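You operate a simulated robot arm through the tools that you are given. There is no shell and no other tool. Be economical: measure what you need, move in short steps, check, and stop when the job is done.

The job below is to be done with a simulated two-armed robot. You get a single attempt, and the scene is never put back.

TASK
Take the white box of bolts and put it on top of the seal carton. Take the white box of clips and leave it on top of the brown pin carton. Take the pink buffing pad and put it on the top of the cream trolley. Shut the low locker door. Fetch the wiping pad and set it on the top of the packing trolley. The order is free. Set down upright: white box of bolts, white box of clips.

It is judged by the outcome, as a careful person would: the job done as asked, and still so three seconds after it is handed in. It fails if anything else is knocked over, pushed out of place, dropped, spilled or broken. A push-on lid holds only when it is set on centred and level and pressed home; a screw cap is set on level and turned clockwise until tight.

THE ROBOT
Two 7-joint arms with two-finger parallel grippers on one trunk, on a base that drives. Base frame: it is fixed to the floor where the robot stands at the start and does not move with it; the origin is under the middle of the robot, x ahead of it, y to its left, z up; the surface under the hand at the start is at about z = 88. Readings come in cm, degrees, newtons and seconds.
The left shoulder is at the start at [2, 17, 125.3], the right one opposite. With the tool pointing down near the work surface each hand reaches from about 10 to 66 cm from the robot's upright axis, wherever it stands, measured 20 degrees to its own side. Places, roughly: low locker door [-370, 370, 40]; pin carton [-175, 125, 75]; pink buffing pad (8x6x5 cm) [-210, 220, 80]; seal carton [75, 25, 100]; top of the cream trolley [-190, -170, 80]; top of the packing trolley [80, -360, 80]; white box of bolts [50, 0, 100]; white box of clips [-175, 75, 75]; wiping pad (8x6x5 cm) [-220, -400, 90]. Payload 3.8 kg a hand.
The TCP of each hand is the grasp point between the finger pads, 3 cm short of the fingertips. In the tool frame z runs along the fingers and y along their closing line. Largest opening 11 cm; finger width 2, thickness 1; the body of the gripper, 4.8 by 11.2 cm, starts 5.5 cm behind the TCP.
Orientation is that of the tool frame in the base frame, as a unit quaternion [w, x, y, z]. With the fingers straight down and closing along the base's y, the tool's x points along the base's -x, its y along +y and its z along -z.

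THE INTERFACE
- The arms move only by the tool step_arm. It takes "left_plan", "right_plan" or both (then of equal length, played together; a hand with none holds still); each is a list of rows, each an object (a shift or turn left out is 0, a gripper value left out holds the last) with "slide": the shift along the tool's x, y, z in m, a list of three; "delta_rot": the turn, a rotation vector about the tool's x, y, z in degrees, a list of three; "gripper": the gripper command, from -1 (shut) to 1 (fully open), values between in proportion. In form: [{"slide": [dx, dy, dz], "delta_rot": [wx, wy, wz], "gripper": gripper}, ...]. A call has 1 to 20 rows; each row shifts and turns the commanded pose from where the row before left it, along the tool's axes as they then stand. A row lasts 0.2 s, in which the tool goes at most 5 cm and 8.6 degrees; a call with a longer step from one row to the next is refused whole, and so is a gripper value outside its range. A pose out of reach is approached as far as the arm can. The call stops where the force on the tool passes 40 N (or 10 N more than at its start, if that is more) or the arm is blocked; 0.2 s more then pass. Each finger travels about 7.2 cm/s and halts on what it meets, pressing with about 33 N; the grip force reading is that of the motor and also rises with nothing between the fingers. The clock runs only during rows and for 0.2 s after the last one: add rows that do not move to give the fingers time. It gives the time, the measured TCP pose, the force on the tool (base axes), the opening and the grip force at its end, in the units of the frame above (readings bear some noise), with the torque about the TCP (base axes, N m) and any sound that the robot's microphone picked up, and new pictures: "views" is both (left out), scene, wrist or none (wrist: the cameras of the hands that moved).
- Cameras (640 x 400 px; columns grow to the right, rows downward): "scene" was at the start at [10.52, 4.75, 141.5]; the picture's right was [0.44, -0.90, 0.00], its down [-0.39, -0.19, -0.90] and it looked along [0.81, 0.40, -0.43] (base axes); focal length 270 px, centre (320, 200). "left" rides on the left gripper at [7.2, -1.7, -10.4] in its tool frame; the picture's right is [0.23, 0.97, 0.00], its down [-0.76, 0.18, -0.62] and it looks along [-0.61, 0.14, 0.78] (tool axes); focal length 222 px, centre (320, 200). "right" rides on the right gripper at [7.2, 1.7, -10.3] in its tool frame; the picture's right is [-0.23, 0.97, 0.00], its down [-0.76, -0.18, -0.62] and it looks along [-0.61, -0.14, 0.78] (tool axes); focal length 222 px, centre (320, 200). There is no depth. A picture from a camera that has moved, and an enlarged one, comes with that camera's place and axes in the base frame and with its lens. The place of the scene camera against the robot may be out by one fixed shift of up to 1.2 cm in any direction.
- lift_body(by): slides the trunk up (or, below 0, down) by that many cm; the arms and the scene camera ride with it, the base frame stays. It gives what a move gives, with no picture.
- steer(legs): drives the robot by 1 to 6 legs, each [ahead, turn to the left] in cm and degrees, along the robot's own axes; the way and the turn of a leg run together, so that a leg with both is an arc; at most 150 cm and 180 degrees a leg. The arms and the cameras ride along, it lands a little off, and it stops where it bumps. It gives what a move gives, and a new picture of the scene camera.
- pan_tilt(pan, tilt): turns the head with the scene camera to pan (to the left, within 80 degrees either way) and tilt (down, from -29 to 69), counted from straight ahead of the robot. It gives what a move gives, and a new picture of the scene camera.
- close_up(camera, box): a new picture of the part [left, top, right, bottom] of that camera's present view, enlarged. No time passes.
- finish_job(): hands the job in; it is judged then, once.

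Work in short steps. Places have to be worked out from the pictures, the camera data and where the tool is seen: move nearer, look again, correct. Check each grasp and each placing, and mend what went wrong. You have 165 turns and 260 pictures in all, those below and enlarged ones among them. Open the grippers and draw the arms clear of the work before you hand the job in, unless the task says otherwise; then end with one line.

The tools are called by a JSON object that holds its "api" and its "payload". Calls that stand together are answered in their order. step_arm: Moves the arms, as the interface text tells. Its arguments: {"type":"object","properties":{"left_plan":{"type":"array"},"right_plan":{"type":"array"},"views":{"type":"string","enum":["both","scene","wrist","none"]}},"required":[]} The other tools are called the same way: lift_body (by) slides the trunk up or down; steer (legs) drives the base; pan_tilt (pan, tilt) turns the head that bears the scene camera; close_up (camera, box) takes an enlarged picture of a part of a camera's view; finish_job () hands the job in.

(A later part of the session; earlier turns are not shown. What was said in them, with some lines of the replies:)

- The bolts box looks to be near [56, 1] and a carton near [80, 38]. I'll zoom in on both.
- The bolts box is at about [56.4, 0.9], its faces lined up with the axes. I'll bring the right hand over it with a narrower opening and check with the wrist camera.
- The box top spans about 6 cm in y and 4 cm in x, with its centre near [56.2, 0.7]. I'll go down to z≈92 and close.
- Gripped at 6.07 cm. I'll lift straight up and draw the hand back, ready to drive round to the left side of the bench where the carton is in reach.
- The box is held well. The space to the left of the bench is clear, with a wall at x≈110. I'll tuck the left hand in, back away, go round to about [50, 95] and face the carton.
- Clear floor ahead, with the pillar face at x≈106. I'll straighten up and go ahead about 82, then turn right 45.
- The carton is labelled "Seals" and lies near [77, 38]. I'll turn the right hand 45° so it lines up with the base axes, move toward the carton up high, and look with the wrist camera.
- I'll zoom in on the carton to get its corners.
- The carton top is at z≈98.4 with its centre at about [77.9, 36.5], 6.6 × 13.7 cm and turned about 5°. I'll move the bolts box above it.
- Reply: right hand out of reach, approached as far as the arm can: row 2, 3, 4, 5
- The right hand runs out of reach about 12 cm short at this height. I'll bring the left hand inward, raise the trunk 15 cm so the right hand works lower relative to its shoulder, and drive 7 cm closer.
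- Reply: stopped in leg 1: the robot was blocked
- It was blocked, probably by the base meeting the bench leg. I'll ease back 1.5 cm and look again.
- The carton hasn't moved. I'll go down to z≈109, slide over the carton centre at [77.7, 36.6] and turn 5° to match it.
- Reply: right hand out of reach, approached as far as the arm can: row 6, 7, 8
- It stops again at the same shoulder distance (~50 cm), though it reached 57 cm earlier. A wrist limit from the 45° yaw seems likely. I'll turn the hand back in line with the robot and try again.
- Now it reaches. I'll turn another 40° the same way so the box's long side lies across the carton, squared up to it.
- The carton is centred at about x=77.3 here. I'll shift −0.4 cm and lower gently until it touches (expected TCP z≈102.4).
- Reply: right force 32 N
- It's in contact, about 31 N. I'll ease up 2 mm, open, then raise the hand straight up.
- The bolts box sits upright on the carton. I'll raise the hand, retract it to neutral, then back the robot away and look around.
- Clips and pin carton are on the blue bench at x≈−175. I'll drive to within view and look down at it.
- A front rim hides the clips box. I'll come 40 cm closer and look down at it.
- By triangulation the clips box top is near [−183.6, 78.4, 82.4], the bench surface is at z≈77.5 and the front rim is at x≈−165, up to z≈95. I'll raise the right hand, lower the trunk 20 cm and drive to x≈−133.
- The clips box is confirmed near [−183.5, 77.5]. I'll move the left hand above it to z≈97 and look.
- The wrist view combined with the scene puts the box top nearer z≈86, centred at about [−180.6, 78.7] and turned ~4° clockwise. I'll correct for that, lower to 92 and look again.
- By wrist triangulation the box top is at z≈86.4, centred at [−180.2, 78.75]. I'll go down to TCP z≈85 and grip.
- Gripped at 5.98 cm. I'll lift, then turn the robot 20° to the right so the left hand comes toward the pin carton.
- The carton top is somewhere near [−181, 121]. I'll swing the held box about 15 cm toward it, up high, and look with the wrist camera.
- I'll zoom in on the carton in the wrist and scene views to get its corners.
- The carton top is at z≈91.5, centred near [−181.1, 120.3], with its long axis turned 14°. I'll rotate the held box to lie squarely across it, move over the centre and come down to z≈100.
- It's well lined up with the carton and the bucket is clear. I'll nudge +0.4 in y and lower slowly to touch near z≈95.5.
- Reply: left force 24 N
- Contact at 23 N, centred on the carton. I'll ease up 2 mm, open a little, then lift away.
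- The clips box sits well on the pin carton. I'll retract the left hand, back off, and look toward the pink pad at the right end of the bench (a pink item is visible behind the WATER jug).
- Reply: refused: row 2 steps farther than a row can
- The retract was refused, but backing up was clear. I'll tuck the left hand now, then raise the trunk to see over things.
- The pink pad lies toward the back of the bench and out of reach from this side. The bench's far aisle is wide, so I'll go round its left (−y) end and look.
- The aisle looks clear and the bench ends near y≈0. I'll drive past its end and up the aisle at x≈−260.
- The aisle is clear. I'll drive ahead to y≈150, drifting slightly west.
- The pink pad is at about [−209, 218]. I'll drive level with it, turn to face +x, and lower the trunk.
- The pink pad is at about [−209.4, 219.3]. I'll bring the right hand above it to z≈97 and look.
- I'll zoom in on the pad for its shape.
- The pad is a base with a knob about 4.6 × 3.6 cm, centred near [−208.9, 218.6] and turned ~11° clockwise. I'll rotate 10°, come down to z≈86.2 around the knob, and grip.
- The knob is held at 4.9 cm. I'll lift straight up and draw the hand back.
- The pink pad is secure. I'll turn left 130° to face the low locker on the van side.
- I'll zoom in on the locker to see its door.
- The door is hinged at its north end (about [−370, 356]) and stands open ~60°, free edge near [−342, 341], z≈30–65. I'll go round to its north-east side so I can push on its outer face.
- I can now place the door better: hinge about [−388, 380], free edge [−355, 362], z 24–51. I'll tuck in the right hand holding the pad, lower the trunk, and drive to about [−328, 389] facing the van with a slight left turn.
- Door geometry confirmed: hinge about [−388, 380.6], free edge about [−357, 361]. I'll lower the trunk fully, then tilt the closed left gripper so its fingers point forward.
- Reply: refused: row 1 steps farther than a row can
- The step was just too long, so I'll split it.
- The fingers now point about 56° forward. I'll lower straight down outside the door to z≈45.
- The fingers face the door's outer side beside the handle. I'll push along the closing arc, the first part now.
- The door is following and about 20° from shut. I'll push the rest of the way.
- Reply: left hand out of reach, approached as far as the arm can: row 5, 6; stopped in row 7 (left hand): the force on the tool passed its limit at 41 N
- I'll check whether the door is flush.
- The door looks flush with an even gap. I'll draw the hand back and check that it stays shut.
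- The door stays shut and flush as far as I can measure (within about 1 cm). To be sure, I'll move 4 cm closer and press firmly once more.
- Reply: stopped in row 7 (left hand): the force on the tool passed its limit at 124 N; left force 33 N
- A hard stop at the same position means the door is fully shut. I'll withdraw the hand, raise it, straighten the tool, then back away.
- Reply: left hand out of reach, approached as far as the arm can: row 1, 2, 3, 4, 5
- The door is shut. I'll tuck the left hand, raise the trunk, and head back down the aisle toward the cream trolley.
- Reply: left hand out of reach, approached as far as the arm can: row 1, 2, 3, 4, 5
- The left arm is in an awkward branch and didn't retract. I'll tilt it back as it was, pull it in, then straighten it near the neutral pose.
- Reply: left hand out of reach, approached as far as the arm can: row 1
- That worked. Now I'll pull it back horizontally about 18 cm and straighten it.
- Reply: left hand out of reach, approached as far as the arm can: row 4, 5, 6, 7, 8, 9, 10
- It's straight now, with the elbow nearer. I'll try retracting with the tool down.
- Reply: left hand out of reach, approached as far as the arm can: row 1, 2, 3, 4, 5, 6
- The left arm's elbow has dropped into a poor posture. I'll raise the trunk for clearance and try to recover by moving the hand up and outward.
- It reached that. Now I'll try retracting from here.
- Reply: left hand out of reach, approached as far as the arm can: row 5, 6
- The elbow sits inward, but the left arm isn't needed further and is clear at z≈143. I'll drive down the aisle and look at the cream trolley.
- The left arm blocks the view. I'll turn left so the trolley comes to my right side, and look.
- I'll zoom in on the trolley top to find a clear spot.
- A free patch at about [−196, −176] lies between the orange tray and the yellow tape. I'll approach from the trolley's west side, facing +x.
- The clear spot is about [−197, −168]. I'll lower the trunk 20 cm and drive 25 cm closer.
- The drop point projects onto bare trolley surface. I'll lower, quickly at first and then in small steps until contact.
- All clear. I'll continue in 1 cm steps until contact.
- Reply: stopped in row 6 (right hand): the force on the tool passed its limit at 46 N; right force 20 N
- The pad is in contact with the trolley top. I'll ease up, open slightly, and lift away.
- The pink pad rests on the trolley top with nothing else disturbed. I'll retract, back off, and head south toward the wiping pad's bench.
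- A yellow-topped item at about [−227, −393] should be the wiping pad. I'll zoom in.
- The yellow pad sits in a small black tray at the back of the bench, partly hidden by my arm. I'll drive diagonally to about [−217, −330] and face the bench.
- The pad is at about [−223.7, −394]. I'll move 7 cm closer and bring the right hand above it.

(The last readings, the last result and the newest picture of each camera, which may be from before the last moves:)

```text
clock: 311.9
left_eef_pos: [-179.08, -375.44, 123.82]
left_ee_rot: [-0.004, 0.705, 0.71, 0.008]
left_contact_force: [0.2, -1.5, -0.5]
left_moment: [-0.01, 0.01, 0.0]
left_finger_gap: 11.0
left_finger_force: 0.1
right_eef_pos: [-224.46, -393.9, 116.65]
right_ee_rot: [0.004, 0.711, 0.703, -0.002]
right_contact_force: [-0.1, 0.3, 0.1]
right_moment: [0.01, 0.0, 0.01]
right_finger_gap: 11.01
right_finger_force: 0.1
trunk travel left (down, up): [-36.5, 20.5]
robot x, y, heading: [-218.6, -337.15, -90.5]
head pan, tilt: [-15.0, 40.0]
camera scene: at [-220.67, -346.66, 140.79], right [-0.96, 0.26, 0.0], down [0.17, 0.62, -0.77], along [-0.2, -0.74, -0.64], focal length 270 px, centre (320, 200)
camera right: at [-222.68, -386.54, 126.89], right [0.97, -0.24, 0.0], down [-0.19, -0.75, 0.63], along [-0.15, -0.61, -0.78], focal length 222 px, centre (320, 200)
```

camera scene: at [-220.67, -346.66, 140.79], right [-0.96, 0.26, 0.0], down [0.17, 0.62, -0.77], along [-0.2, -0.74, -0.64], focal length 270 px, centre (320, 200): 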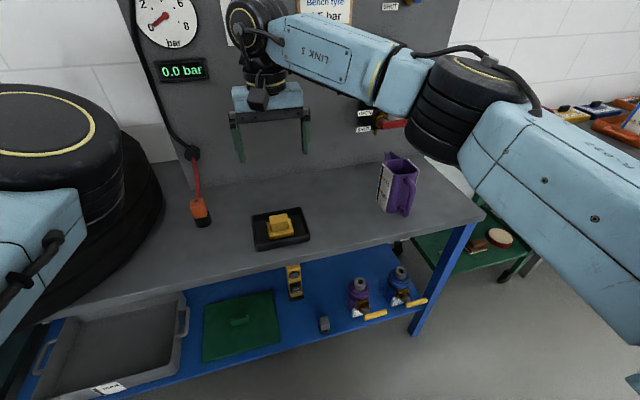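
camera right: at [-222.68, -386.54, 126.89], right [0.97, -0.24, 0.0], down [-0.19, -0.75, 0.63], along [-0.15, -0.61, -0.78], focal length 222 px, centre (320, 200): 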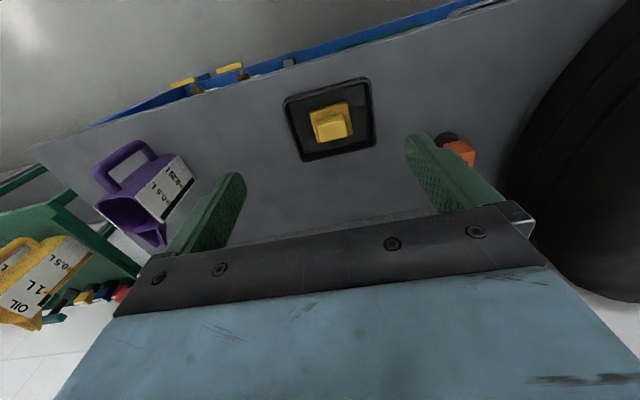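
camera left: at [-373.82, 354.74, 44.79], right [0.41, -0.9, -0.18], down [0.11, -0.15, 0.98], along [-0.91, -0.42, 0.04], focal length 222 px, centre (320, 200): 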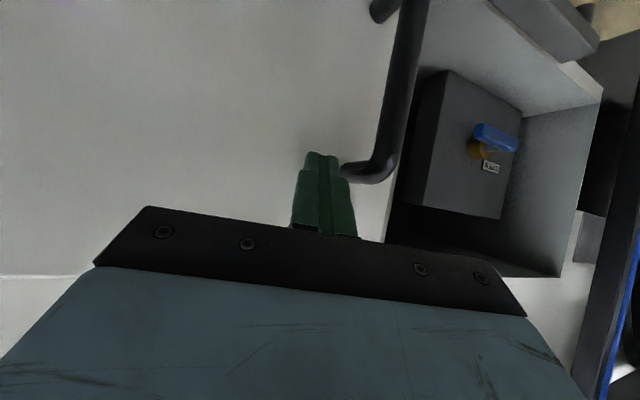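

The knob is at about [−224.4, −400.4, 89]. I'll shift over it, come down to z≈103 and look again.

{"api": "step_arm", "payload": {"right_plan": [{"slide": [-0.03, 0, 0.02]}, {"slide": [-0.033, 0, 0.03]}, {"slide": [0, 0, 0.045]}, {"slide": [0, 0, 0.04]}, {}], "views": "both"}}

{"api": "close_up", "payload": {"camera": "right", "box": [250, 60, 410, 180]}}

```text
clock: 313.1
left_eef_pos: [-179.02, -375.51, 123.88]
left_ee_rot: [-0.005, 0.705, 0.709, 0.009]
left_contact_force: [-0.6, -0.6, 0.0]
left_moment: [-0.01, 0.0, 0.0]
left_finger_gap: 11.02
left_finger_force: 0.2
right_eef_pos: [-225.02, -398.36, 103.53]
right_ee_rot: [0.003, 0.712, 0.703, -0.002]
right_contact_force: [-0.1, 0.8, 0.1]
right_moment: [-0.01, -0.02, -0.03]
right_finger_gap: 11.02
right_finger_force: 0.1
right hand out of reach, approached as far as the arm can: row 2
trunk travel left (down, up): [-36.5, 20.5]
robot x, y, heading: [-218.84, -336.98, -90.0]
head pan, tilt: [-15.0, 40.0]
camera scene: at [-220.69, -346.71, 140.78], right [-0.96, 0.26, 0.0], down [0.17, 0.62, -0.77], along [-0.2, -0.74, -0.64], focal length 270 px, centre (320, 200)
camera right: at [-223.2, -391.17, 113.98], right [0.97, -0.24, 0.01], down [-0.19, -0.75, 0.63], along [-0.15, -0.61, -0.78], focal length 222 px, centre (320, 200)
```

scene: 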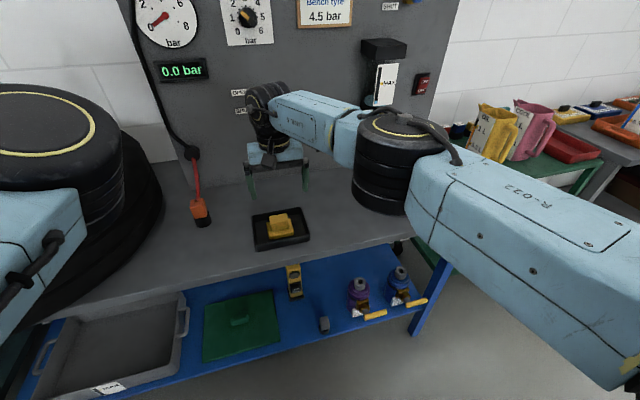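
right: 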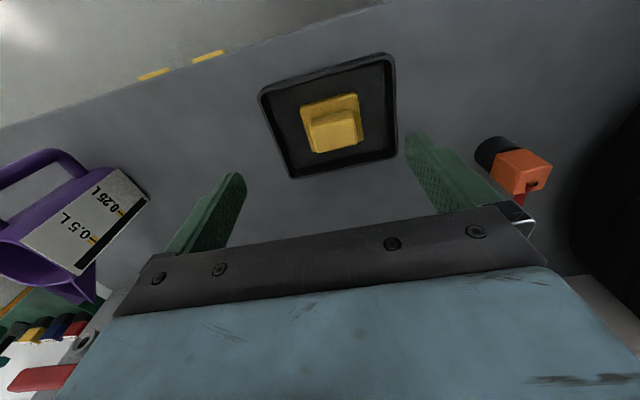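

```text
3.33 times, centred on (330, 120) of right
camera zoom: at [-223.2, -391.17, 113.98], right [0.97, -0.24, 0.01], down [-0.19, -0.75, 0.63], along [-0.15, -0.61, -0.78], focal length 740 px, centre (287, 467)
```

zoom: 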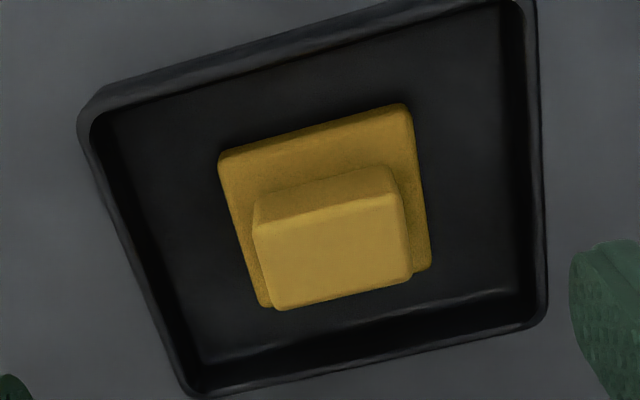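

Reach is slightly short here. I'll drive 4 cm nearer, and the knob looks turned ~5° counter-clockwise, so I'll rotate to match and lower to z≈98.

{"api": "steer", "payload": {"legs": [[4, 0]]}}

{"api": "step_arm", "payload": {"right_plan": [{"delta_rot": [0, 0, -5]}, {"slide": [0.012, 0.008, 0]}, {"slide": [0, 0, 0.03]}, {"slide": [0, 0, 0.02]}, {}], "views": "both"}}

```text
clock: 313.9
left_eef_pos: [-179.09, -379.6, 123.85]
left_ee_rot: [-0.004, 0.704, 0.71, 0.008]
left_contact_force: [0.1, -0.4, -0.1]
left_moment: [0.03, -0.01, 0.03]
left_finger_gap: 11.0
left_finger_force: 0.0
right_eef_pos: [-224.92, -402.66, 103.63]
right_ee_rot: [0.002, 0.712, 0.702, 0.0]
right_contact_force: [-0.7, -0.2, -0.4]
right_moment: [0.01, 0.0, 0.02]
right_finger_gap: 10.99
right_finger_force: 0.0
trunk travel left (down, up): [-36.5, 20.5]
robot x, y, heading: [-218.58, -340.95, -90.5]
head pan, tilt: [-15.0, 40.0]
camera scene: at [-220.67, -350.83, 140.77], right [-0.96, 0.26, 0.0], down [0.17, 0.62, -0.77], along [-0.2, -0.74, -0.64], focal length 270 px, centre (320, 200)
```

scene: 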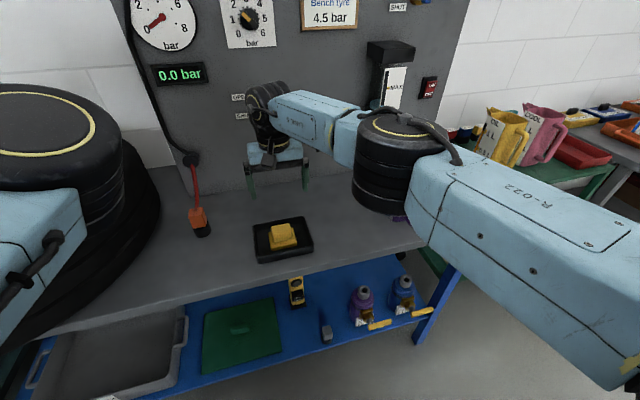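

```text
clock: 315.1
left_eef_pos: [-179.06, -379.36, 123.79]
left_ee_rot: [-0.004, 0.704, 0.71, 0.008]
left_contact_force: [0.0, 0.6, 0.2]
left_moment: [0.0, 0.03, -0.01]
left_finger_gap: 11.01
left_finger_force: 0.0
right_eef_pos: [-224.2, -401.07, 98.61]
right_ee_rot: [0.003, 0.681, 0.733, -0.002]
right_contact_force: [-0.1, 0.1, 0.2]
right_moment: [0.01, -0.02, -0.01]
right_finger_gap: 11.01
right_finger_force: 0.1
trunk travel left (down, up): [-36.5, 20.5]
robot x, y, heading: [-218.6, -341.14, -90.2]
head pan, tilt: [-15.0, 40.0]
camera scene: at [-220.65, -350.65, 140.79], right [-0.96, 0.26, 0.0], down [0.17, 0.62, -0.77], along [-0.2, -0.74, -0.64], focal length 270 px, centre (320, 200)
camera right: at [-223.08, -393.67, 109.04], right [0.99, -0.15, 0.0], down [-0.12, -0.77, 0.63], along [-0.09, -0.62, -0.78], focal length 222 px, centre (320, 200)
```

scene: 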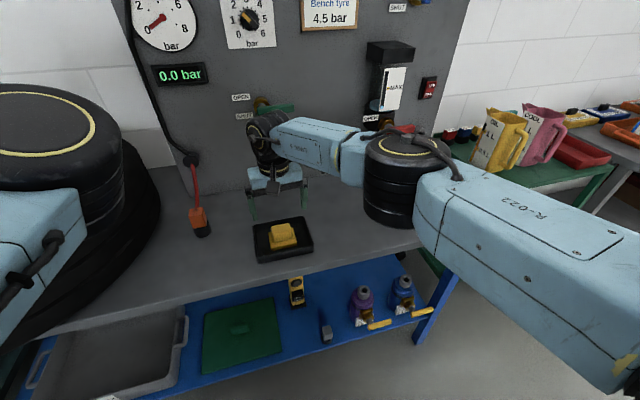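
right: 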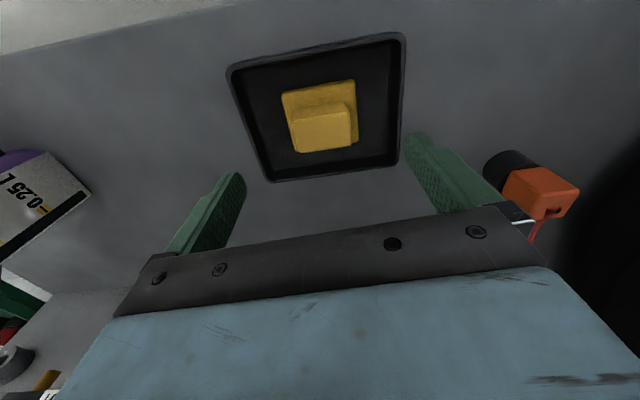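

The hand is directly above the knob. I'll set the opening to 9 cm, lower to z≈93 and look for the real knob height.

{"api": "step_arm", "payload": {"right_plan": [{"slide": [0, 0.002, 0.02], "gripper": 0.64}, {"slide": [0, 0, 0.02]}, {"slide": [0, 0, 0.015]}, {}], "views": "both"}}

{"api": "close_up", "payload": {"camera": "scene", "box": [220, 120, 350, 280]}}

```text
clock: 316.1
left_eef_pos: [-178.99, -379.36, 123.8]
left_ee_rot: [-0.004, 0.704, 0.71, 0.008]
left_contact_force: [-0.3, 0.1, -0.6]
left_moment: [-0.02, 0.01, 0.0]
left_finger_gap: 11.01
left_finger_force: 0.0
right_eef_pos: [-224.17, -400.68, 93.21]
right_ee_rot: [0.004, 0.68, 0.733, -0.002]
right_contact_force: [0.3, 0.2, -0.9]
right_moment: [-0.01, 0.02, 0.0]
right_finger_gap: 9.01
right_finger_force: 0.1
right hand out of reach, approached as far as the arm can: row 3
trunk travel left (down, up): [-36.5, 20.5]
robot x, y, heading: [-218.69, -340.97, -90.2]
head pan, tilt: [-15.0, 40.0]
camera scene: at [-220.61, -350.64, 140.79], right [-0.96, 0.26, 0.0], down [0.17, 0.62, -0.77], along [-0.2, -0.74, -0.64], focal length 270 px, centre (320, 200)
camera right: at [-222.97, -393.28, 103.53], right [0.99, -0.15, 0.0], down [-0.12, -0.77, 0.63], along [-0.09, -0.62, -0.78], focal length 222 px, centre (320, 200)
```

scene: 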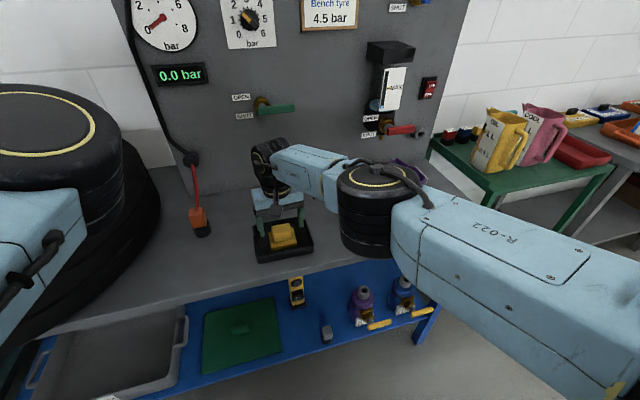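
right: 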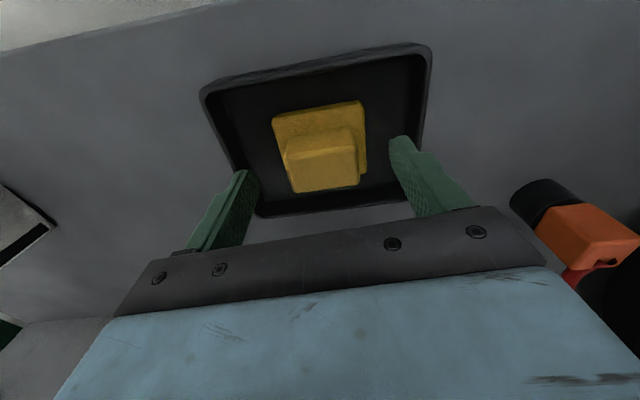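

```text
2.50 times, centred on (285, 200) of scene
camera zoom: at [-220.61, -350.64, 140.79], right [-0.96, 0.26, 0.0], down [0.17, 0.62, -0.77], along [-0.2, -0.74, -0.64], focal length 674 px, centre (408, 200)
```

zoom: 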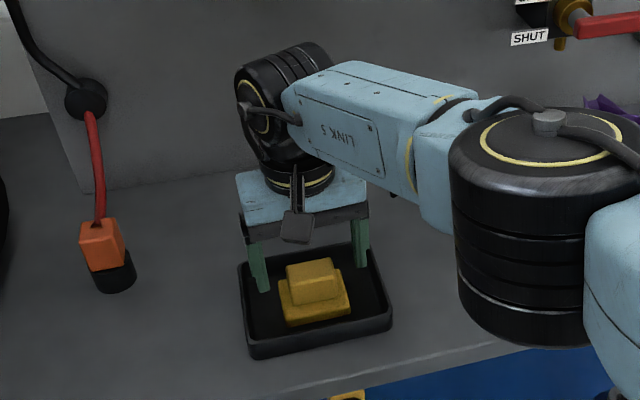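

The wrist views now agree: knob top z≈91 at [−224, −400.7], right under the TCP. The arm is at its reach limit, so I'll lower the hand the last 2 cm with the trunk and then grip.

{"api": "lift_body", "payload": {"by": -2.1}}

{"api": "step_arm", "payload": {"right_plan": [{"gripper": 0}, {"gripper": -1}, {"gripper": -1}, {"gripper": -1}, {"gripper": -1}], "views": "both"}}

```text
clock: 316.8
left_eef_pos: [-179.1, -379.43, 121.87]
left_ee_rot: [-0.005, 0.704, 0.71, 0.008]
left_contact_force: [0.2, -0.6, 0.6]
left_moment: [-0.02, -0.05, 0.0]
left_finger_gap: 11.02
left_finger_force: 0.1
right_eef_pos: [-224.19, -400.7, 91.0]
right_ee_rot: [0.003, 0.68, 0.733, -0.002]
right_contact_force: [0.3, 0.2, -0.5]
right_moment: [0.01, 0.0, 0.02]
right_finger_gap: 9.04
right_finger_force: 0.1
trunk travel left (down, up): [-34.4, 22.6]
robot x, y, heading: [-218.44, -341.11, -90.3]
head pan, tilt: [-15.0, 40.0]
```

```text
clock: 318.0
left_eef_pos: [-178.95, -379.46, 121.75]
left_ee_rot: [-0.004, 0.704, 0.71, 0.008]
left_contact_force: [-0.3, -0.5, -0.7]
left_moment: [0.0, -0.03, -0.01]
left_finger_gap: 11.0
left_finger_force: 0.0
right_eef_pos: [-224.05, -400.72, 91.08]
right_ee_rot: [0.003, 0.681, 0.733, -0.001]
right_contact_force: [-0.1, 1.0, 0.5]
right_moment: [0.02, 0.03, 0.0]
right_finger_gap: 4.96
right_finger_force: 33.3
trunk travel left (down, up): [-34.4, 22.6]
robot x, y, heading: [-218.98, -341.12, -90.2]
head pan, tilt: [-15.0, 40.0]
camera scene: at [-220.66, -350.65, 138.68], right [-0.96, 0.26, 0.0], down [0.17, 0.62, -0.77], along [-0.2, -0.74, -0.64], focal length 270 px, centre (320, 200)
camera right: at [-223.02, -393.29, 101.44], right [0.99, -0.15, 0.0], down [-0.12, -0.77, 0.63], along [-0.09, -0.62, -0.78], focal length 222 px, centre (320, 200)
```

scene: 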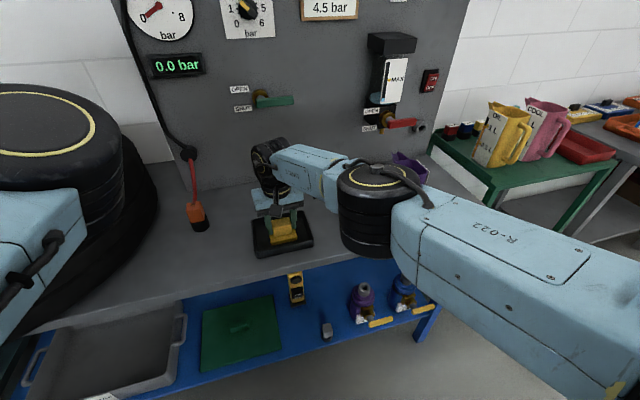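
right: 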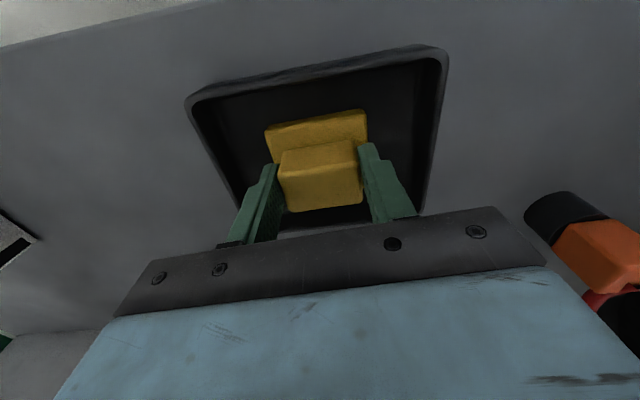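

Gripped at 4.96 cm. I'll lift vertically with the trunk and check it came free.

{"api": "lift_body", "payload": {"by": 15}}

{"api": "step_arm", "payload": {"right_plan": [{"slide": [0.03, 0, 0]}, {"slide": [0.04, 0, 0]}, {"slide": [0.04, 0, -0.02]}, {"slide": [0.04, -0.01, -0.02]}, {"slide": [0.04, -0.01, -0.02]}, {"slide": [0.04, -0.02, -0.01]}, {"slide": [0.04, -0.02, 0]}, {"delta_rot": [0, 0, 5]}, {}], "views": "both"}}

```text
clock: 319.8
left_eef_pos: [-179.01, -379.35, 136.69]
left_ee_rot: [-0.004, 0.704, 0.71, 0.008]
left_contact_force: [0.0, -0.2, -0.1]
left_moment: [0.01, -0.04, 0.04]
left_finger_gap: 11.02
left_finger_force: 0.1
right_eef_pos: [-224.13, -400.7, 106.09]
right_ee_rot: [0.003, 0.681, 0.733, -0.002]
right_contact_force: [-1.0, -0.7, -1.0]
right_moment: [-0.01, 0.0, -0.01]
right_finger_gap: 4.93
right_finger_force: 33.4
trunk travel left (down, up): [-49.4, 7.6]
robot x, y, heading: [-218.58, -341.28, -90.7]
head pan, tilt: [-15.0, 40.0]
```

```text
clock: 321.8
left_eef_pos: [-179.13, -379.43, 136.81]
left_ee_rot: [-0.005, 0.704, 0.71, 0.008]
left_contact_force: [0.2, 0.1, 0.3]
left_moment: [0.03, 0.03, 0.0]
left_finger_gap: 11.02
left_finger_force: 0.1
right_eef_pos: [-232.1, -374.21, 112.74]
right_ee_rot: [0.004, 0.712, 0.702, -0.002]
right_contact_force: [-0.2, 0.4, -0.6]
right_moment: [0.02, 0.02, -0.02]
right_finger_gap: 4.92
right_finger_force: 33.5
trunk travel left (down, up): [-49.4, 7.6]
robot x, y, heading: [-218.78, -340.93, -90.5]
head pan, tilt: [-15.0, 40.0]
camera scene: at [-220.7, -350.62, 153.68], right [-0.96, 0.26, 0.0], down [0.17, 0.62, -0.77], along [-0.2, -0.74, -0.64], focal length 270 px, centre (320, 200)
camera right: at [-230.33, -366.89, 123.14], right [0.97, -0.24, 0.0], down [-0.19, -0.75, 0.63], along [-0.15, -0.61, -0.78], focal length 222 px, centre (320, 200)
```

scene: 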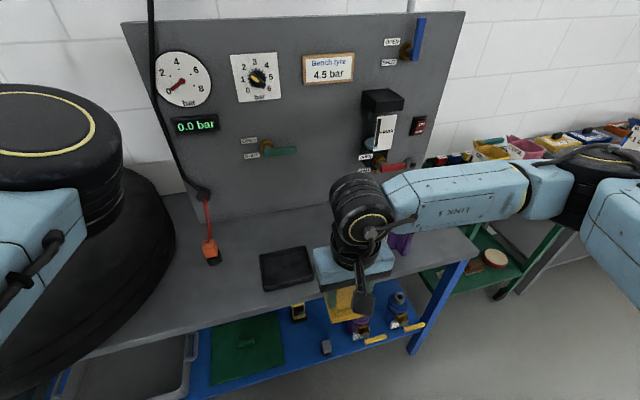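
right: 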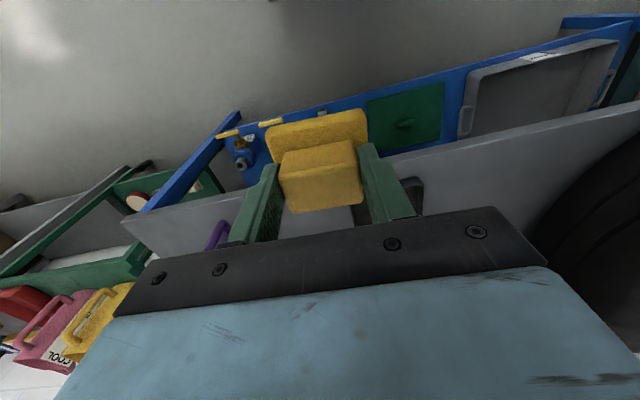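

The wiping pad is held and its tray is undisturbed. I'll back off, turn toward +x and look for the packing trolley.

{"api": "steer", "payload": {"legs": [[-30, 0], [0, 90]]}}

{"api": "pan_tilt", "payload": {"pan": -20, "tilt": 20}}

```text
clock: 327.5
left_eef_pos: [-178.27, -273.26, 136.73]
left_ee_rot: [-0.007, 0.019, 1.0, 0.003]
left_contact_force: [-0.3, 0.1, 0.2]
left_moment: [0.01, -0.01, 0.01]
left_finger_gap: 10.98
left_finger_force: 0.1
right_eef_pos: [-185.98, -325.98, 112.84]
right_ee_rot: [0.004, 0.03, 1.0, 0.002]
right_contact_force: [0.0, -0.2, 0.1]
right_moment: [-0.04, -0.01, 0.0]
right_finger_gap: 4.91
right_finger_force: 33.1
trunk travel left (down, up): [-49.4, 7.6]
robot x, y, heading: [-217.95, -310.84, -2.5]
head pan, tilt: [-15.0, 40.0]
camera scene: at [-208.03, -312.98, 153.68], right [-0.31, -0.95, 0.0], down [-0.61, 0.2, -0.77], along [0.73, -0.24, -0.64], focal length 270 px, centre (320, 200)
```

scene: 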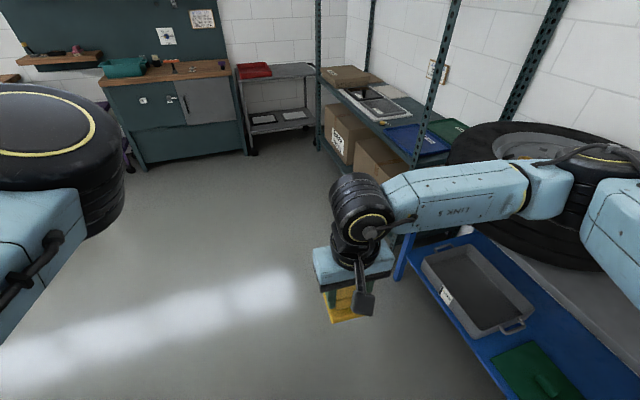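

```text
clock: 328.4
left_eef_pos: [-178.29, -273.19, 136.78]
left_ee_rot: [-0.008, 0.019, 1.0, 0.003]
left_contact_force: [-0.8, 0.0, 0.1]
left_moment: [-0.01, 0.01, 0.02]
left_finger_gap: 11.0
left_finger_force: 0.0
right_eef_pos: [-185.84, -325.98, 112.68]
right_ee_rot: [0.003, 0.029, 1.0, 0.002]
right_contact_force: [-0.3, 1.0, -0.8]
right_moment: [0.04, 0.01, 0.03]
right_finger_gap: 4.93
right_finger_force: 32.6
trunk travel left (down, up): [-49.4, 7.6]
robot x, y, heading: [-218.47, -310.86, -2.7]
head pan, tilt: [-20.0, 20.0]
camera scene: at [-207.54, -314.01, 156.82], right [-0.39, -0.92, 0.0], down [-0.32, 0.13, -0.94], along [0.87, -0.37, -0.34], focal length 270 px, centre (320, 200)
```

scene: 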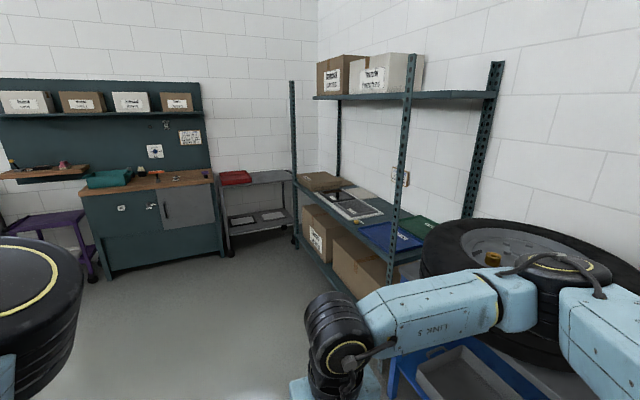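

The grey trolley in the corner with a red tray on it, at about [80, −360], is the packing trolley. I'll drive toward it and look closer.

{"api": "steer", "payload": {"legs": [[0, -3], [150, 0], [60, 0]]}}

{"api": "pan_tilt", "payload": {"pan": -20, "tilt": 35}}

```text
clock: 339.1
left_eef_pos: [29.93, -295.36, 136.71]
left_ee_rot: [-0.009, 0.038, 0.999, 0.004]
left_contact_force: [0.0, 0.9, -0.3]
left_moment: [0.05, 0.0, -0.01]
left_finger_gap: 11.01
left_finger_force: 0.0
right_eef_pos: [20.19, -347.82, 112.7]
right_ee_rot: [0.004, 0.049, 0.999, 0.002]
right_contact_force: [-0.3, -0.3, -1.6]
right_moment: [-0.01, -0.01, 0.0]
right_finger_gap: 4.91
right_finger_force: 33.2
trunk travel left (down, up): [-49.4, 7.6]
robot x, y, heading: [-12.02, -331.55, -5.3]
head pan, tilt: [-20.0, 20.0]
camera scene: at [-0.99, -335.06, 156.82], right [-0.43, -0.9, 0.0], down [-0.31, 0.15, -0.94], along [0.85, -0.4, -0.34], focal length 270 px, centre (320, 200)
```

scene: 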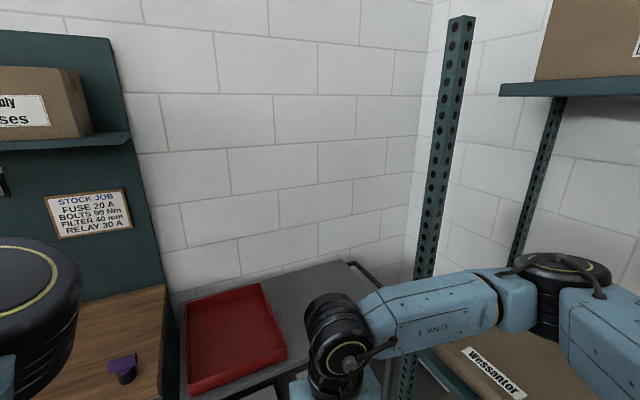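

```text
clock: 339.9
left_eef_pos: [29.93, -295.41, 136.82]
left_ee_rot: [-0.009, 0.038, 0.999, 0.003]
left_contact_force: [0.1, 0.4, 0.7]
left_moment: [-0.01, -0.01, 0.0]
left_finger_gap: 11.01
left_finger_force: 0.1
right_eef_pos: [20.22, -347.76, 112.8]
right_ee_rot: [0.003, 0.049, 0.999, 0.002]
right_contact_force: [0.4, -0.7, -1.4]
right_moment: [-0.01, -0.03, 0.01]
right_finger_gap: 4.89
right_finger_force: 33.6
trunk travel left (down, up): [-49.4, 7.6]
robot x, y, heading: [-11.7, -331.7, -5.0]
head pan, tilt: [-20.0, 35.0]
camera scene: at [-1.49, -334.84, 154.45], right [-0.43, -0.9, 0.0], down [-0.52, 0.24, -0.82], along [0.74, -0.35, -0.57], focal length 270 px, centre (320, 200)
```

scene: 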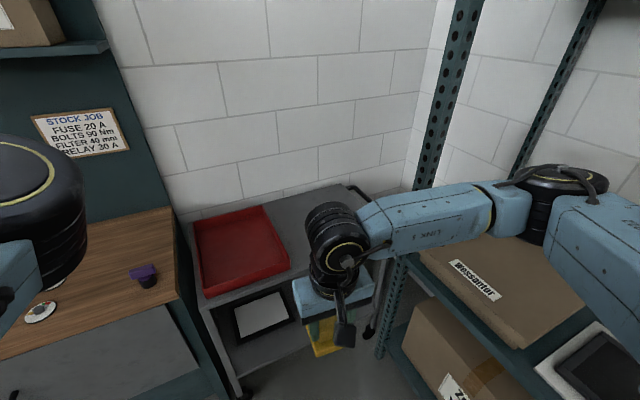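

The free area of the trolley top is south of the red tray (y below −352). I'll aim for about [64, −363], approaching from the north side so the right arm stays clear of the shelf post: stand near [22, −325] facing −30°.

{"api": "steer", "payload": {"legs": [[0, 16], [34, 0], [0, -41]]}}

{"api": "pan_tilt", "payload": {"pan": 5, "tilt": 45}}

```text
clock: 344.9
left_eef_pos: [74.85, -309.22, 136.77]
left_ee_rot: [-0.009, 0.247, 0.969, 0.005]
left_contact_force: [1.2, 0.5, -0.3]
left_moment: [-0.02, -0.03, 0.05]
left_finger_gap: 10.98
left_finger_force: 0.0
right_eef_pos: [44.56, -352.97, 112.78]
right_ee_rot: [0.004, 0.258, 0.966, 0.001]
right_contact_force: [0.9, 0.1, -0.6]
right_moment: [0.05, 0.01, 0.02]
right_finger_gap: 4.91
right_finger_force: 33.0
trunk travel left (down, up): [-49.4, 7.6]
robot x, y, heading: [22.46, -324.97, -29.5]
head pan, tilt: [-20.0, 35.0]
camera scene: at [29.8, -332.13, 154.44], right [-0.76, -0.65, 0.0], down [-0.37, 0.44, -0.82], along [0.53, -0.62, -0.57], focal length 270 px, centre (320, 200)
```

scene: 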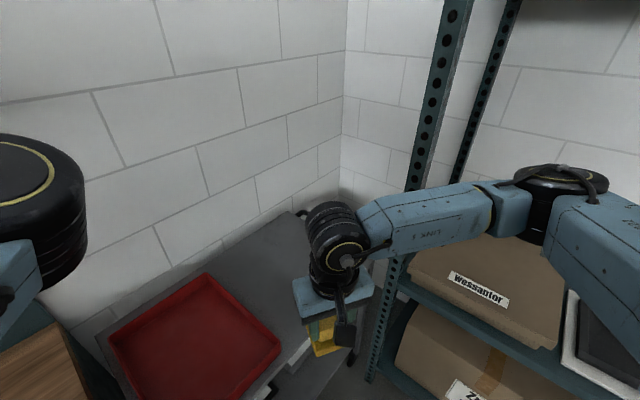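

```text
clock: 345.8
left_eef_pos: [74.85, -309.24, 136.84]
left_ee_rot: [-0.007, 0.248, 0.969, 0.005]
left_contact_force: [0.4, 0.7, -0.1]
left_moment: [0.03, 0.0, 0.0]
left_finger_gap: 11.0
left_finger_force: 0.0
right_eef_pos: [44.53, -352.94, 112.83]
right_ee_rot: [0.004, 0.258, 0.966, 0.001]
right_contact_force: [0.0, 0.0, -0.3]
right_moment: [-0.01, 0.02, 0.03]
right_finger_gap: 4.9
right_finger_force: 33.0
trunk travel left (down, up): [-49.4, 7.6]
robot x, y, heading: [22.25, -324.77, -29.4]
head pan, tilt: [5.0, 45.0]
camera scene: at [31.49, -328.79, 152.96], right [-0.41, -0.91, 0.0], down [-0.64, 0.29, -0.71], along [0.64, -0.29, -0.71], focal length 270 px, centre (320, 200)
```

scene: 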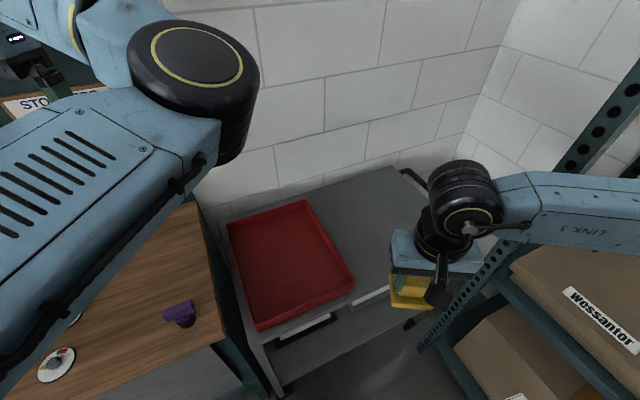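

Triangulated, the shelf post is at about [53, −400], well away from my path. I'll lower the trunk 10 cm and extend the right hand straight ahead to about [68, −366].

{"api": "lift_body", "payload": {"by": -10}}

{"api": "step_arm", "payload": {"right_plan": [{"slide": [-0.045, 0, -0.02]}, {"slide": [-0.045, 0, 0]}, {"slide": [-0.045, 0, 0]}, {"slide": [-0.045, 0, 0]}, {"slide": [-0.045, 0.002, 0]}, {"slide": [-0.044, 0.002, 0]}, {}], "views": "both"}}

```text
clock: 347.1
left_eef_pos: [74.84, -309.29, 126.79]
left_ee_rot: [-0.008, 0.248, 0.969, 0.005]
left_contact_force: [0.1, 0.1, 0.1]
left_moment: [-0.01, -0.06, 0.03]
left_finger_gap: 11.01
left_finger_force: 0.1
right_eef_pos: [44.49, -352.98, 102.87]
right_ee_rot: [0.004, 0.258, 0.966, 0.0]
right_contact_force: [0.5, -1.0, -1.5]
right_moment: [0.01, 0.02, -0.01]
right_finger_gap: 4.88
right_finger_force: 33.3
trunk travel left (down, up): [-39.4, 17.6]
robot x, y, heading: [21.95, -325.02, -29.4]
head pan, tilt: [5.0, 45.0]
```

```text
clock: 348.8
left_eef_pos: [74.77, -309.28, 126.75]
left_ee_rot: [-0.006, 0.248, 0.969, 0.004]
left_contact_force: [0.4, 0.1, -0.1]
left_moment: [0.01, -0.04, 0.02]
left_finger_gap: 11.01
left_finger_force: 0.0
right_eef_pos: [67.93, -366.24, 105.07]
right_ee_rot: [0.004, 0.258, 0.966, 0.001]
right_contact_force: [-0.4, 0.6, -1.1]
right_moment: [0.01, 0.0, 0.02]
right_finger_gap: 4.88
right_finger_force: 33.4
trunk travel left (down, up): [-39.4, 17.6]
robot x, y, heading: [21.96, -324.95, -29.8]
head pan, tilt: [5.0, 45.0]
camera scene: at [31.4, -328.84, 142.96], right [-0.41, -0.91, 0.0], down [-0.64, 0.29, -0.71], along [0.64, -0.29, -0.71], focal length 270 px, centre (320, 200)
camera right: at [62.45, -361.24, 115.4], right [0.68, 0.73, 0.01], down [0.57, -0.53, 0.63], along [0.46, -0.42, -0.78], focal length 222 px, centre (320, 200)
```

scene: 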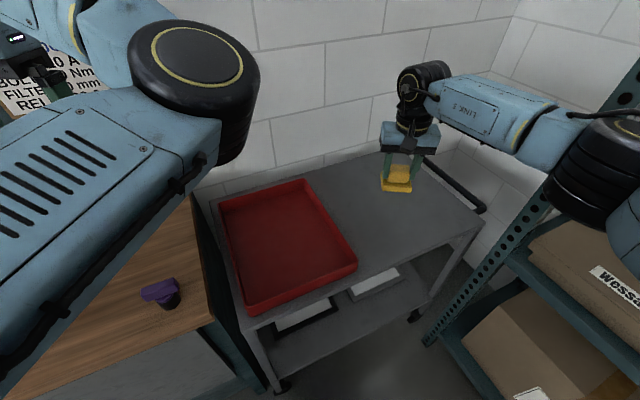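
right: 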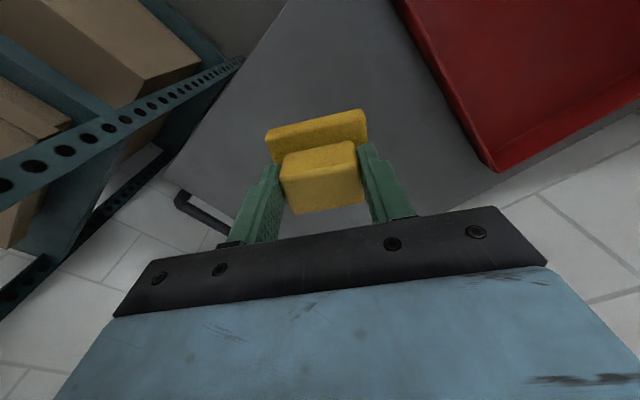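

The spot below the pad is bare trolley top. I'll lower in decreasing steps until contact.

{"api": "step_arm", "payload": {"right_plan": [{"slide": [0, 0, 0.03]}, {"slide": [0, 0, 0.03]}, {"slide": [0, 0, 0.015]}, {"slide": [0, 0, 0.01]}, {"slide": [0, 0, 0.01]}, {"slide": [0, 0, 0.008]}, {"slide": [0, 0, 0.008]}, {"slide": [0, 0, 0.007]}, {"slide": [0, 0, 0.007]}, {"slide": [0, 0, 0.007]}, {"slide": [0, 0, 0.007]}, {"slide": [0, 0, 0.007]}, {"slide": [0, 0, 0.007]}, {"slide": [0, 0, 0.007]}], "views": "both"}}

```text
clock: 351.8
left_eef_pos: [74.92, -309.19, 126.66]
left_ee_rot: [-0.008, 0.248, 0.969, 0.005]
left_contact_force: [-0.5, 0.1, -0.7]
left_moment: [0.02, 0.0, 0.01]
left_finger_gap: 11.01
left_finger_force: 0.0
right_eef_pos: [67.43, -365.84, 88.98]
right_ee_rot: [0.004, 0.258, 0.966, 0.001]
right_contact_force: [0.1, -0.2, -0.6]
right_moment: [-0.02, 0.04, -0.02]
right_finger_gap: 4.92
right_finger_force: 32.9
right hand out of reach, approached as far as the arm can: row 12, 13
trunk travel left (down, up): [-39.4, 17.6]
robot x, y, heading: [22.12, -324.8, -29.5]
head pan, tilt: [5.0, 45.0]
camera scene: at [31.52, -328.74, 142.96], right [-0.41, -0.91, 0.0], down [-0.64, 0.29, -0.71], along [0.64, -0.29, -0.71], focal length 270 px, centre (320, 200)
camera right: at [61.94, -360.77, 99.36], right [0.68, 0.73, 0.0], down [0.57, -0.53, 0.63], along [0.46, -0.43, -0.78], focal length 222 px, centre (320, 200)
```

scene: 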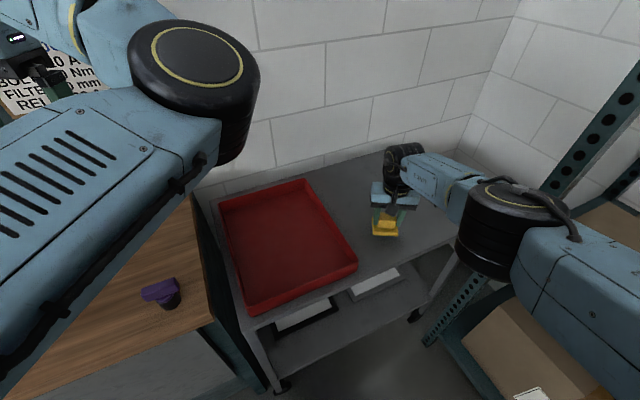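
right: 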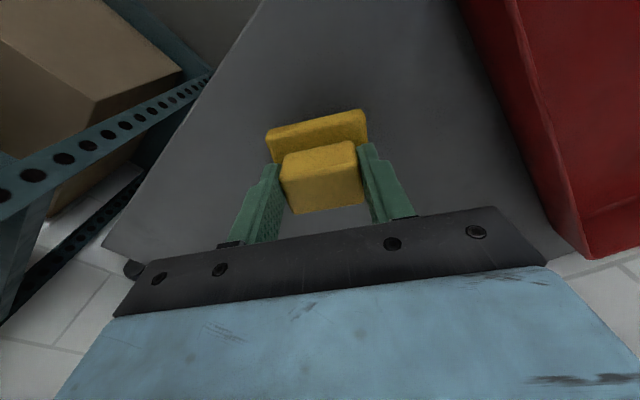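

No contact yet, and it's at the reach limit. I'll pull back 2.5 cm, still on bare surface, and continue down with the arm in fine steps.

{"api": "step_arm", "payload": {"right_plan": [{"slide": [0.025, 0, 0]}, {"slide": [0, 0, 0.007]}, {"slide": [0, 0, 0.007]}, {"slide": [0, 0, 0.007]}, {"slide": [0, 0, 0.007]}, {"slide": [0, 0, 0.007]}, {"slide": [0, 0, 0.007]}, {"slide": [0, 0, 0.007]}, {"slide": [0, 0, 0.007]}, {"slide": [0, 0, 0.007]}], "views": "both"}}

```text
clock: 353.4
left_eef_pos: [74.73, -309.21, 126.71]
left_ee_rot: [-0.007, 0.248, 0.969, 0.004]
left_contact_force: [0.8, 0.2, -0.1]
left_moment: [0.01, 0.04, -0.01]
left_finger_gap: 11.01
left_finger_force: 0.1
right_eef_pos: [65.44, -364.85, 85.51]
right_ee_rot: [0.007, 0.259, 0.966, 0.0]
right_contact_force: [-10.2, 3.4, 22.2]
right_moment: [-0.23, 0.3, -0.11]
right_finger_gap: 4.92
right_finger_force: 32.8
trunk travel left (down, up): [-39.4, 17.6]
robot x, y, heading: [21.91, -324.89, -29.5]
head pan, tilt: [5.0, 45.0]
stopped in row 8 (right hand): the force on the tool passed its limit at 46 N (the readings are from after the stop); the commanded pose is now the measured one
camera scene: at [31.37, -328.71, 142.98], right [-0.41, -0.91, 0.0], down [-0.64, 0.29, -0.71], along [0.64, -0.29, -0.71], focal length 270 px, centre (320, 200)
camera right: at [60.09, -359.69, 95.9], right [0.68, 0.73, 0.01], down [0.56, -0.53, 0.63], along [0.46, -0.43, -0.77], focal length 222 px, centre (320, 200)
```

scene: 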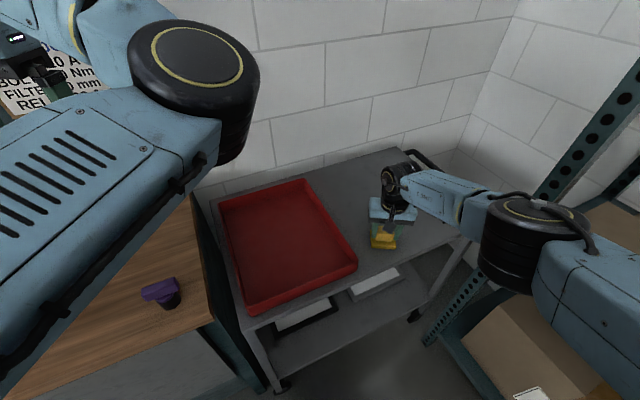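
right: 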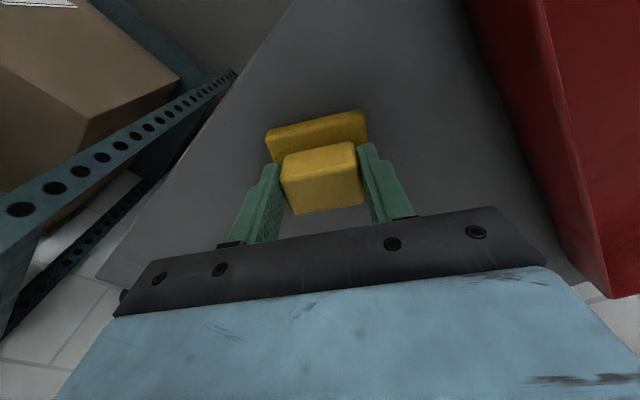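

Contact at TCP z≈85.5, so the surface is about 80.5. I'll ease up, open and lift away.

{"api": "step_arm", "payload": {"right_plan": [{"slide": [0, 0, -0.002]}, {"gripper": 0.1}, {"gripper": 0.35}, {"gripper": 0.35}, {"slide": [0, 0, -0.03]}, {"slide": [0, 0, -0.045]}, {"slide": [0, 0, -0.045]}, {"slide": [0, 0, -0.045]}, {"slide": [0, 0, -0.045]}, {"slide": [0.03, 0, -0.03]}, {"slide": [0.04, 0, 0]}, {"slide": [0.04, 0, 0]}, {"slide": [0.04, 0, 0]}, {"slide": [0.04, 0, 0]}, {}], "views": "both"}}

```text
clock: 356.6
left_eef_pos: [74.79, -309.18, 126.74]
left_ee_rot: [-0.007, 0.248, 0.969, 0.005]
left_contact_force: [-0.2, 0.2, -0.6]
left_moment: [0.0, 0.03, 0.02]
left_finger_gap: 10.99
left_finger_force: 0.1
right_eef_pos: [48.87, -355.16, 109.17]
right_ee_rot: [0.006, 0.26, 0.966, -0.001]
right_contact_force: [0.5, 0.8, -0.3]
right_moment: [-0.02, 0.03, 0.03]
right_finger_gap: 7.43
right_finger_force: 0.0
trunk travel left (down, up): [-39.4, 17.6]
robot x, y, heading: [21.82, -324.69, -29.5]
head pan, tilt: [5.0, 45.0]
camera scene: at [31.52, -328.8, 142.95], right [-0.41, -0.91, 0.0], down [-0.64, 0.29, -0.71], along [0.64, -0.29, -0.71], focal length 270 px, centre (320, 200)
camera right: at [43.44, -350.05, 119.46], right [0.68, 0.73, 0.01], down [0.56, -0.53, 0.63], along [0.46, -0.43, -0.78], focal length 222 px, centre (320, 200)
```

scene: 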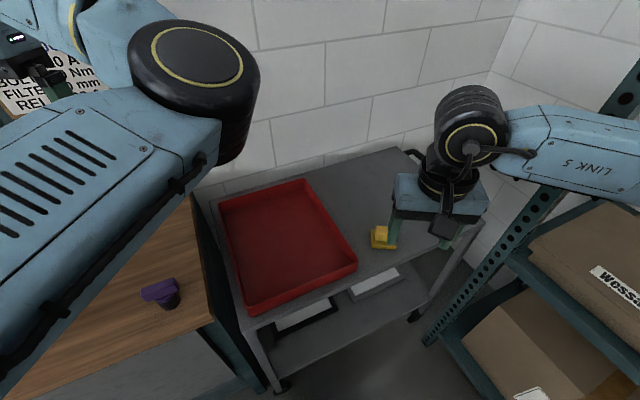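
right: 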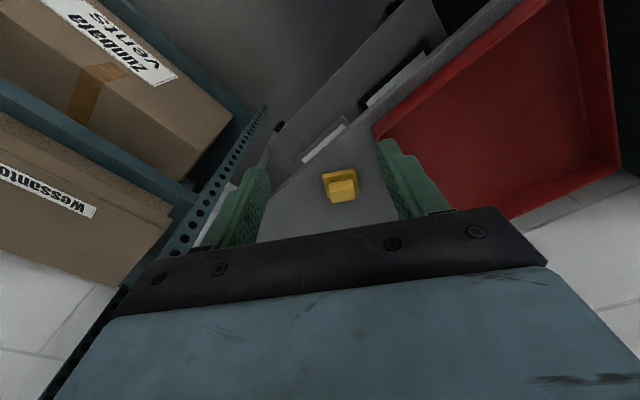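

The wiping pad sits flat on the packing trolley. I'll open the gripper and back clear, with one last look.

{"api": "step_arm", "payload": {"right_plan": [{"slide": [0.03, 0, -0.03], "gripper": 1}, {"slide": [0, 0, 0]}, {}], "views": "none"}}

{"api": "steer", "payload": {"legs": [[-40, 0]]}}

```text
clock: 357.4
left_eef_pos: [74.88, -309.22, 126.87]
left_ee_rot: [-0.008, 0.248, 0.969, 0.005]
left_contact_force: [-0.1, -0.3, -0.1]
left_moment: [-0.02, -0.04, -0.03]
left_finger_gap: 11.01
left_finger_force: 0.1
right_eef_pos: [46.18, -353.57, 112.12]
right_ee_rot: [0.007, 0.259, 0.966, 0.0]
right_contact_force: [-0.1, 0.0, 0.1]
right_moment: [0.0, 0.01, 0.01]
right_finger_gap: 10.99
right_finger_force: 0.1
trunk travel left (down, up): [-39.4, 17.6]
robot x, y, heading: [22.38, -325.44, -29.5]
head pan, tilt: [5.0, 45.0]
```

```text
clock: 359.9
left_eef_pos: [40.08, -289.48, 126.75]
left_ee_rot: [-0.008, 0.245, 0.969, 0.004]
left_contact_force: [-0.2, 0.4, -0.9]
left_moment: [-0.05, -0.05, -0.01]
left_finger_gap: 11.01
left_finger_force: 0.0
right_eef_pos: [11.72, -333.97, 112.06]
right_ee_rot: [0.006, 0.257, 0.966, 0.0]
right_contact_force: [0.4, -0.5, 0.7]
right_moment: [0.02, -0.02, -0.02]
right_finger_gap: 11.02
right_finger_force: 0.1
trunk travel left (down, up): [-39.4, 17.6]
robot x, y, heading: [-12.71, -305.89, -29.3]
head pan, tilt: [5.0, 45.0]
camera scene: at [-3.23, -309.22, 142.96], right [-0.41, -0.91, 0.0], down [-0.64, 0.29, -0.71], along [0.65, -0.29, -0.71], focal length 270 px, centre (320, 200)
```

scene: 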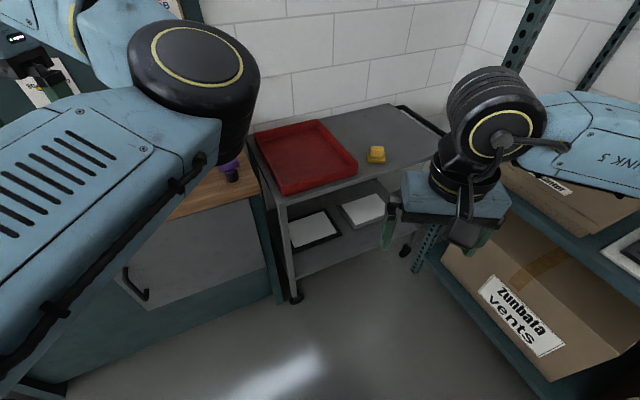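

All five parts are done, both grippers are open, and the arms are clear, so I'm handing the job in.

{"api": "finish_job", "payload": {}}

```text
The job is handed in.
```

The job is handed in with all five parts done: the bolts box is upright on the seal carton, the clips box is upright on the pin carton, the pink buffing pad is on the cream trolley, the low locker door is shut, and the wiping pad is on the packing trolley.
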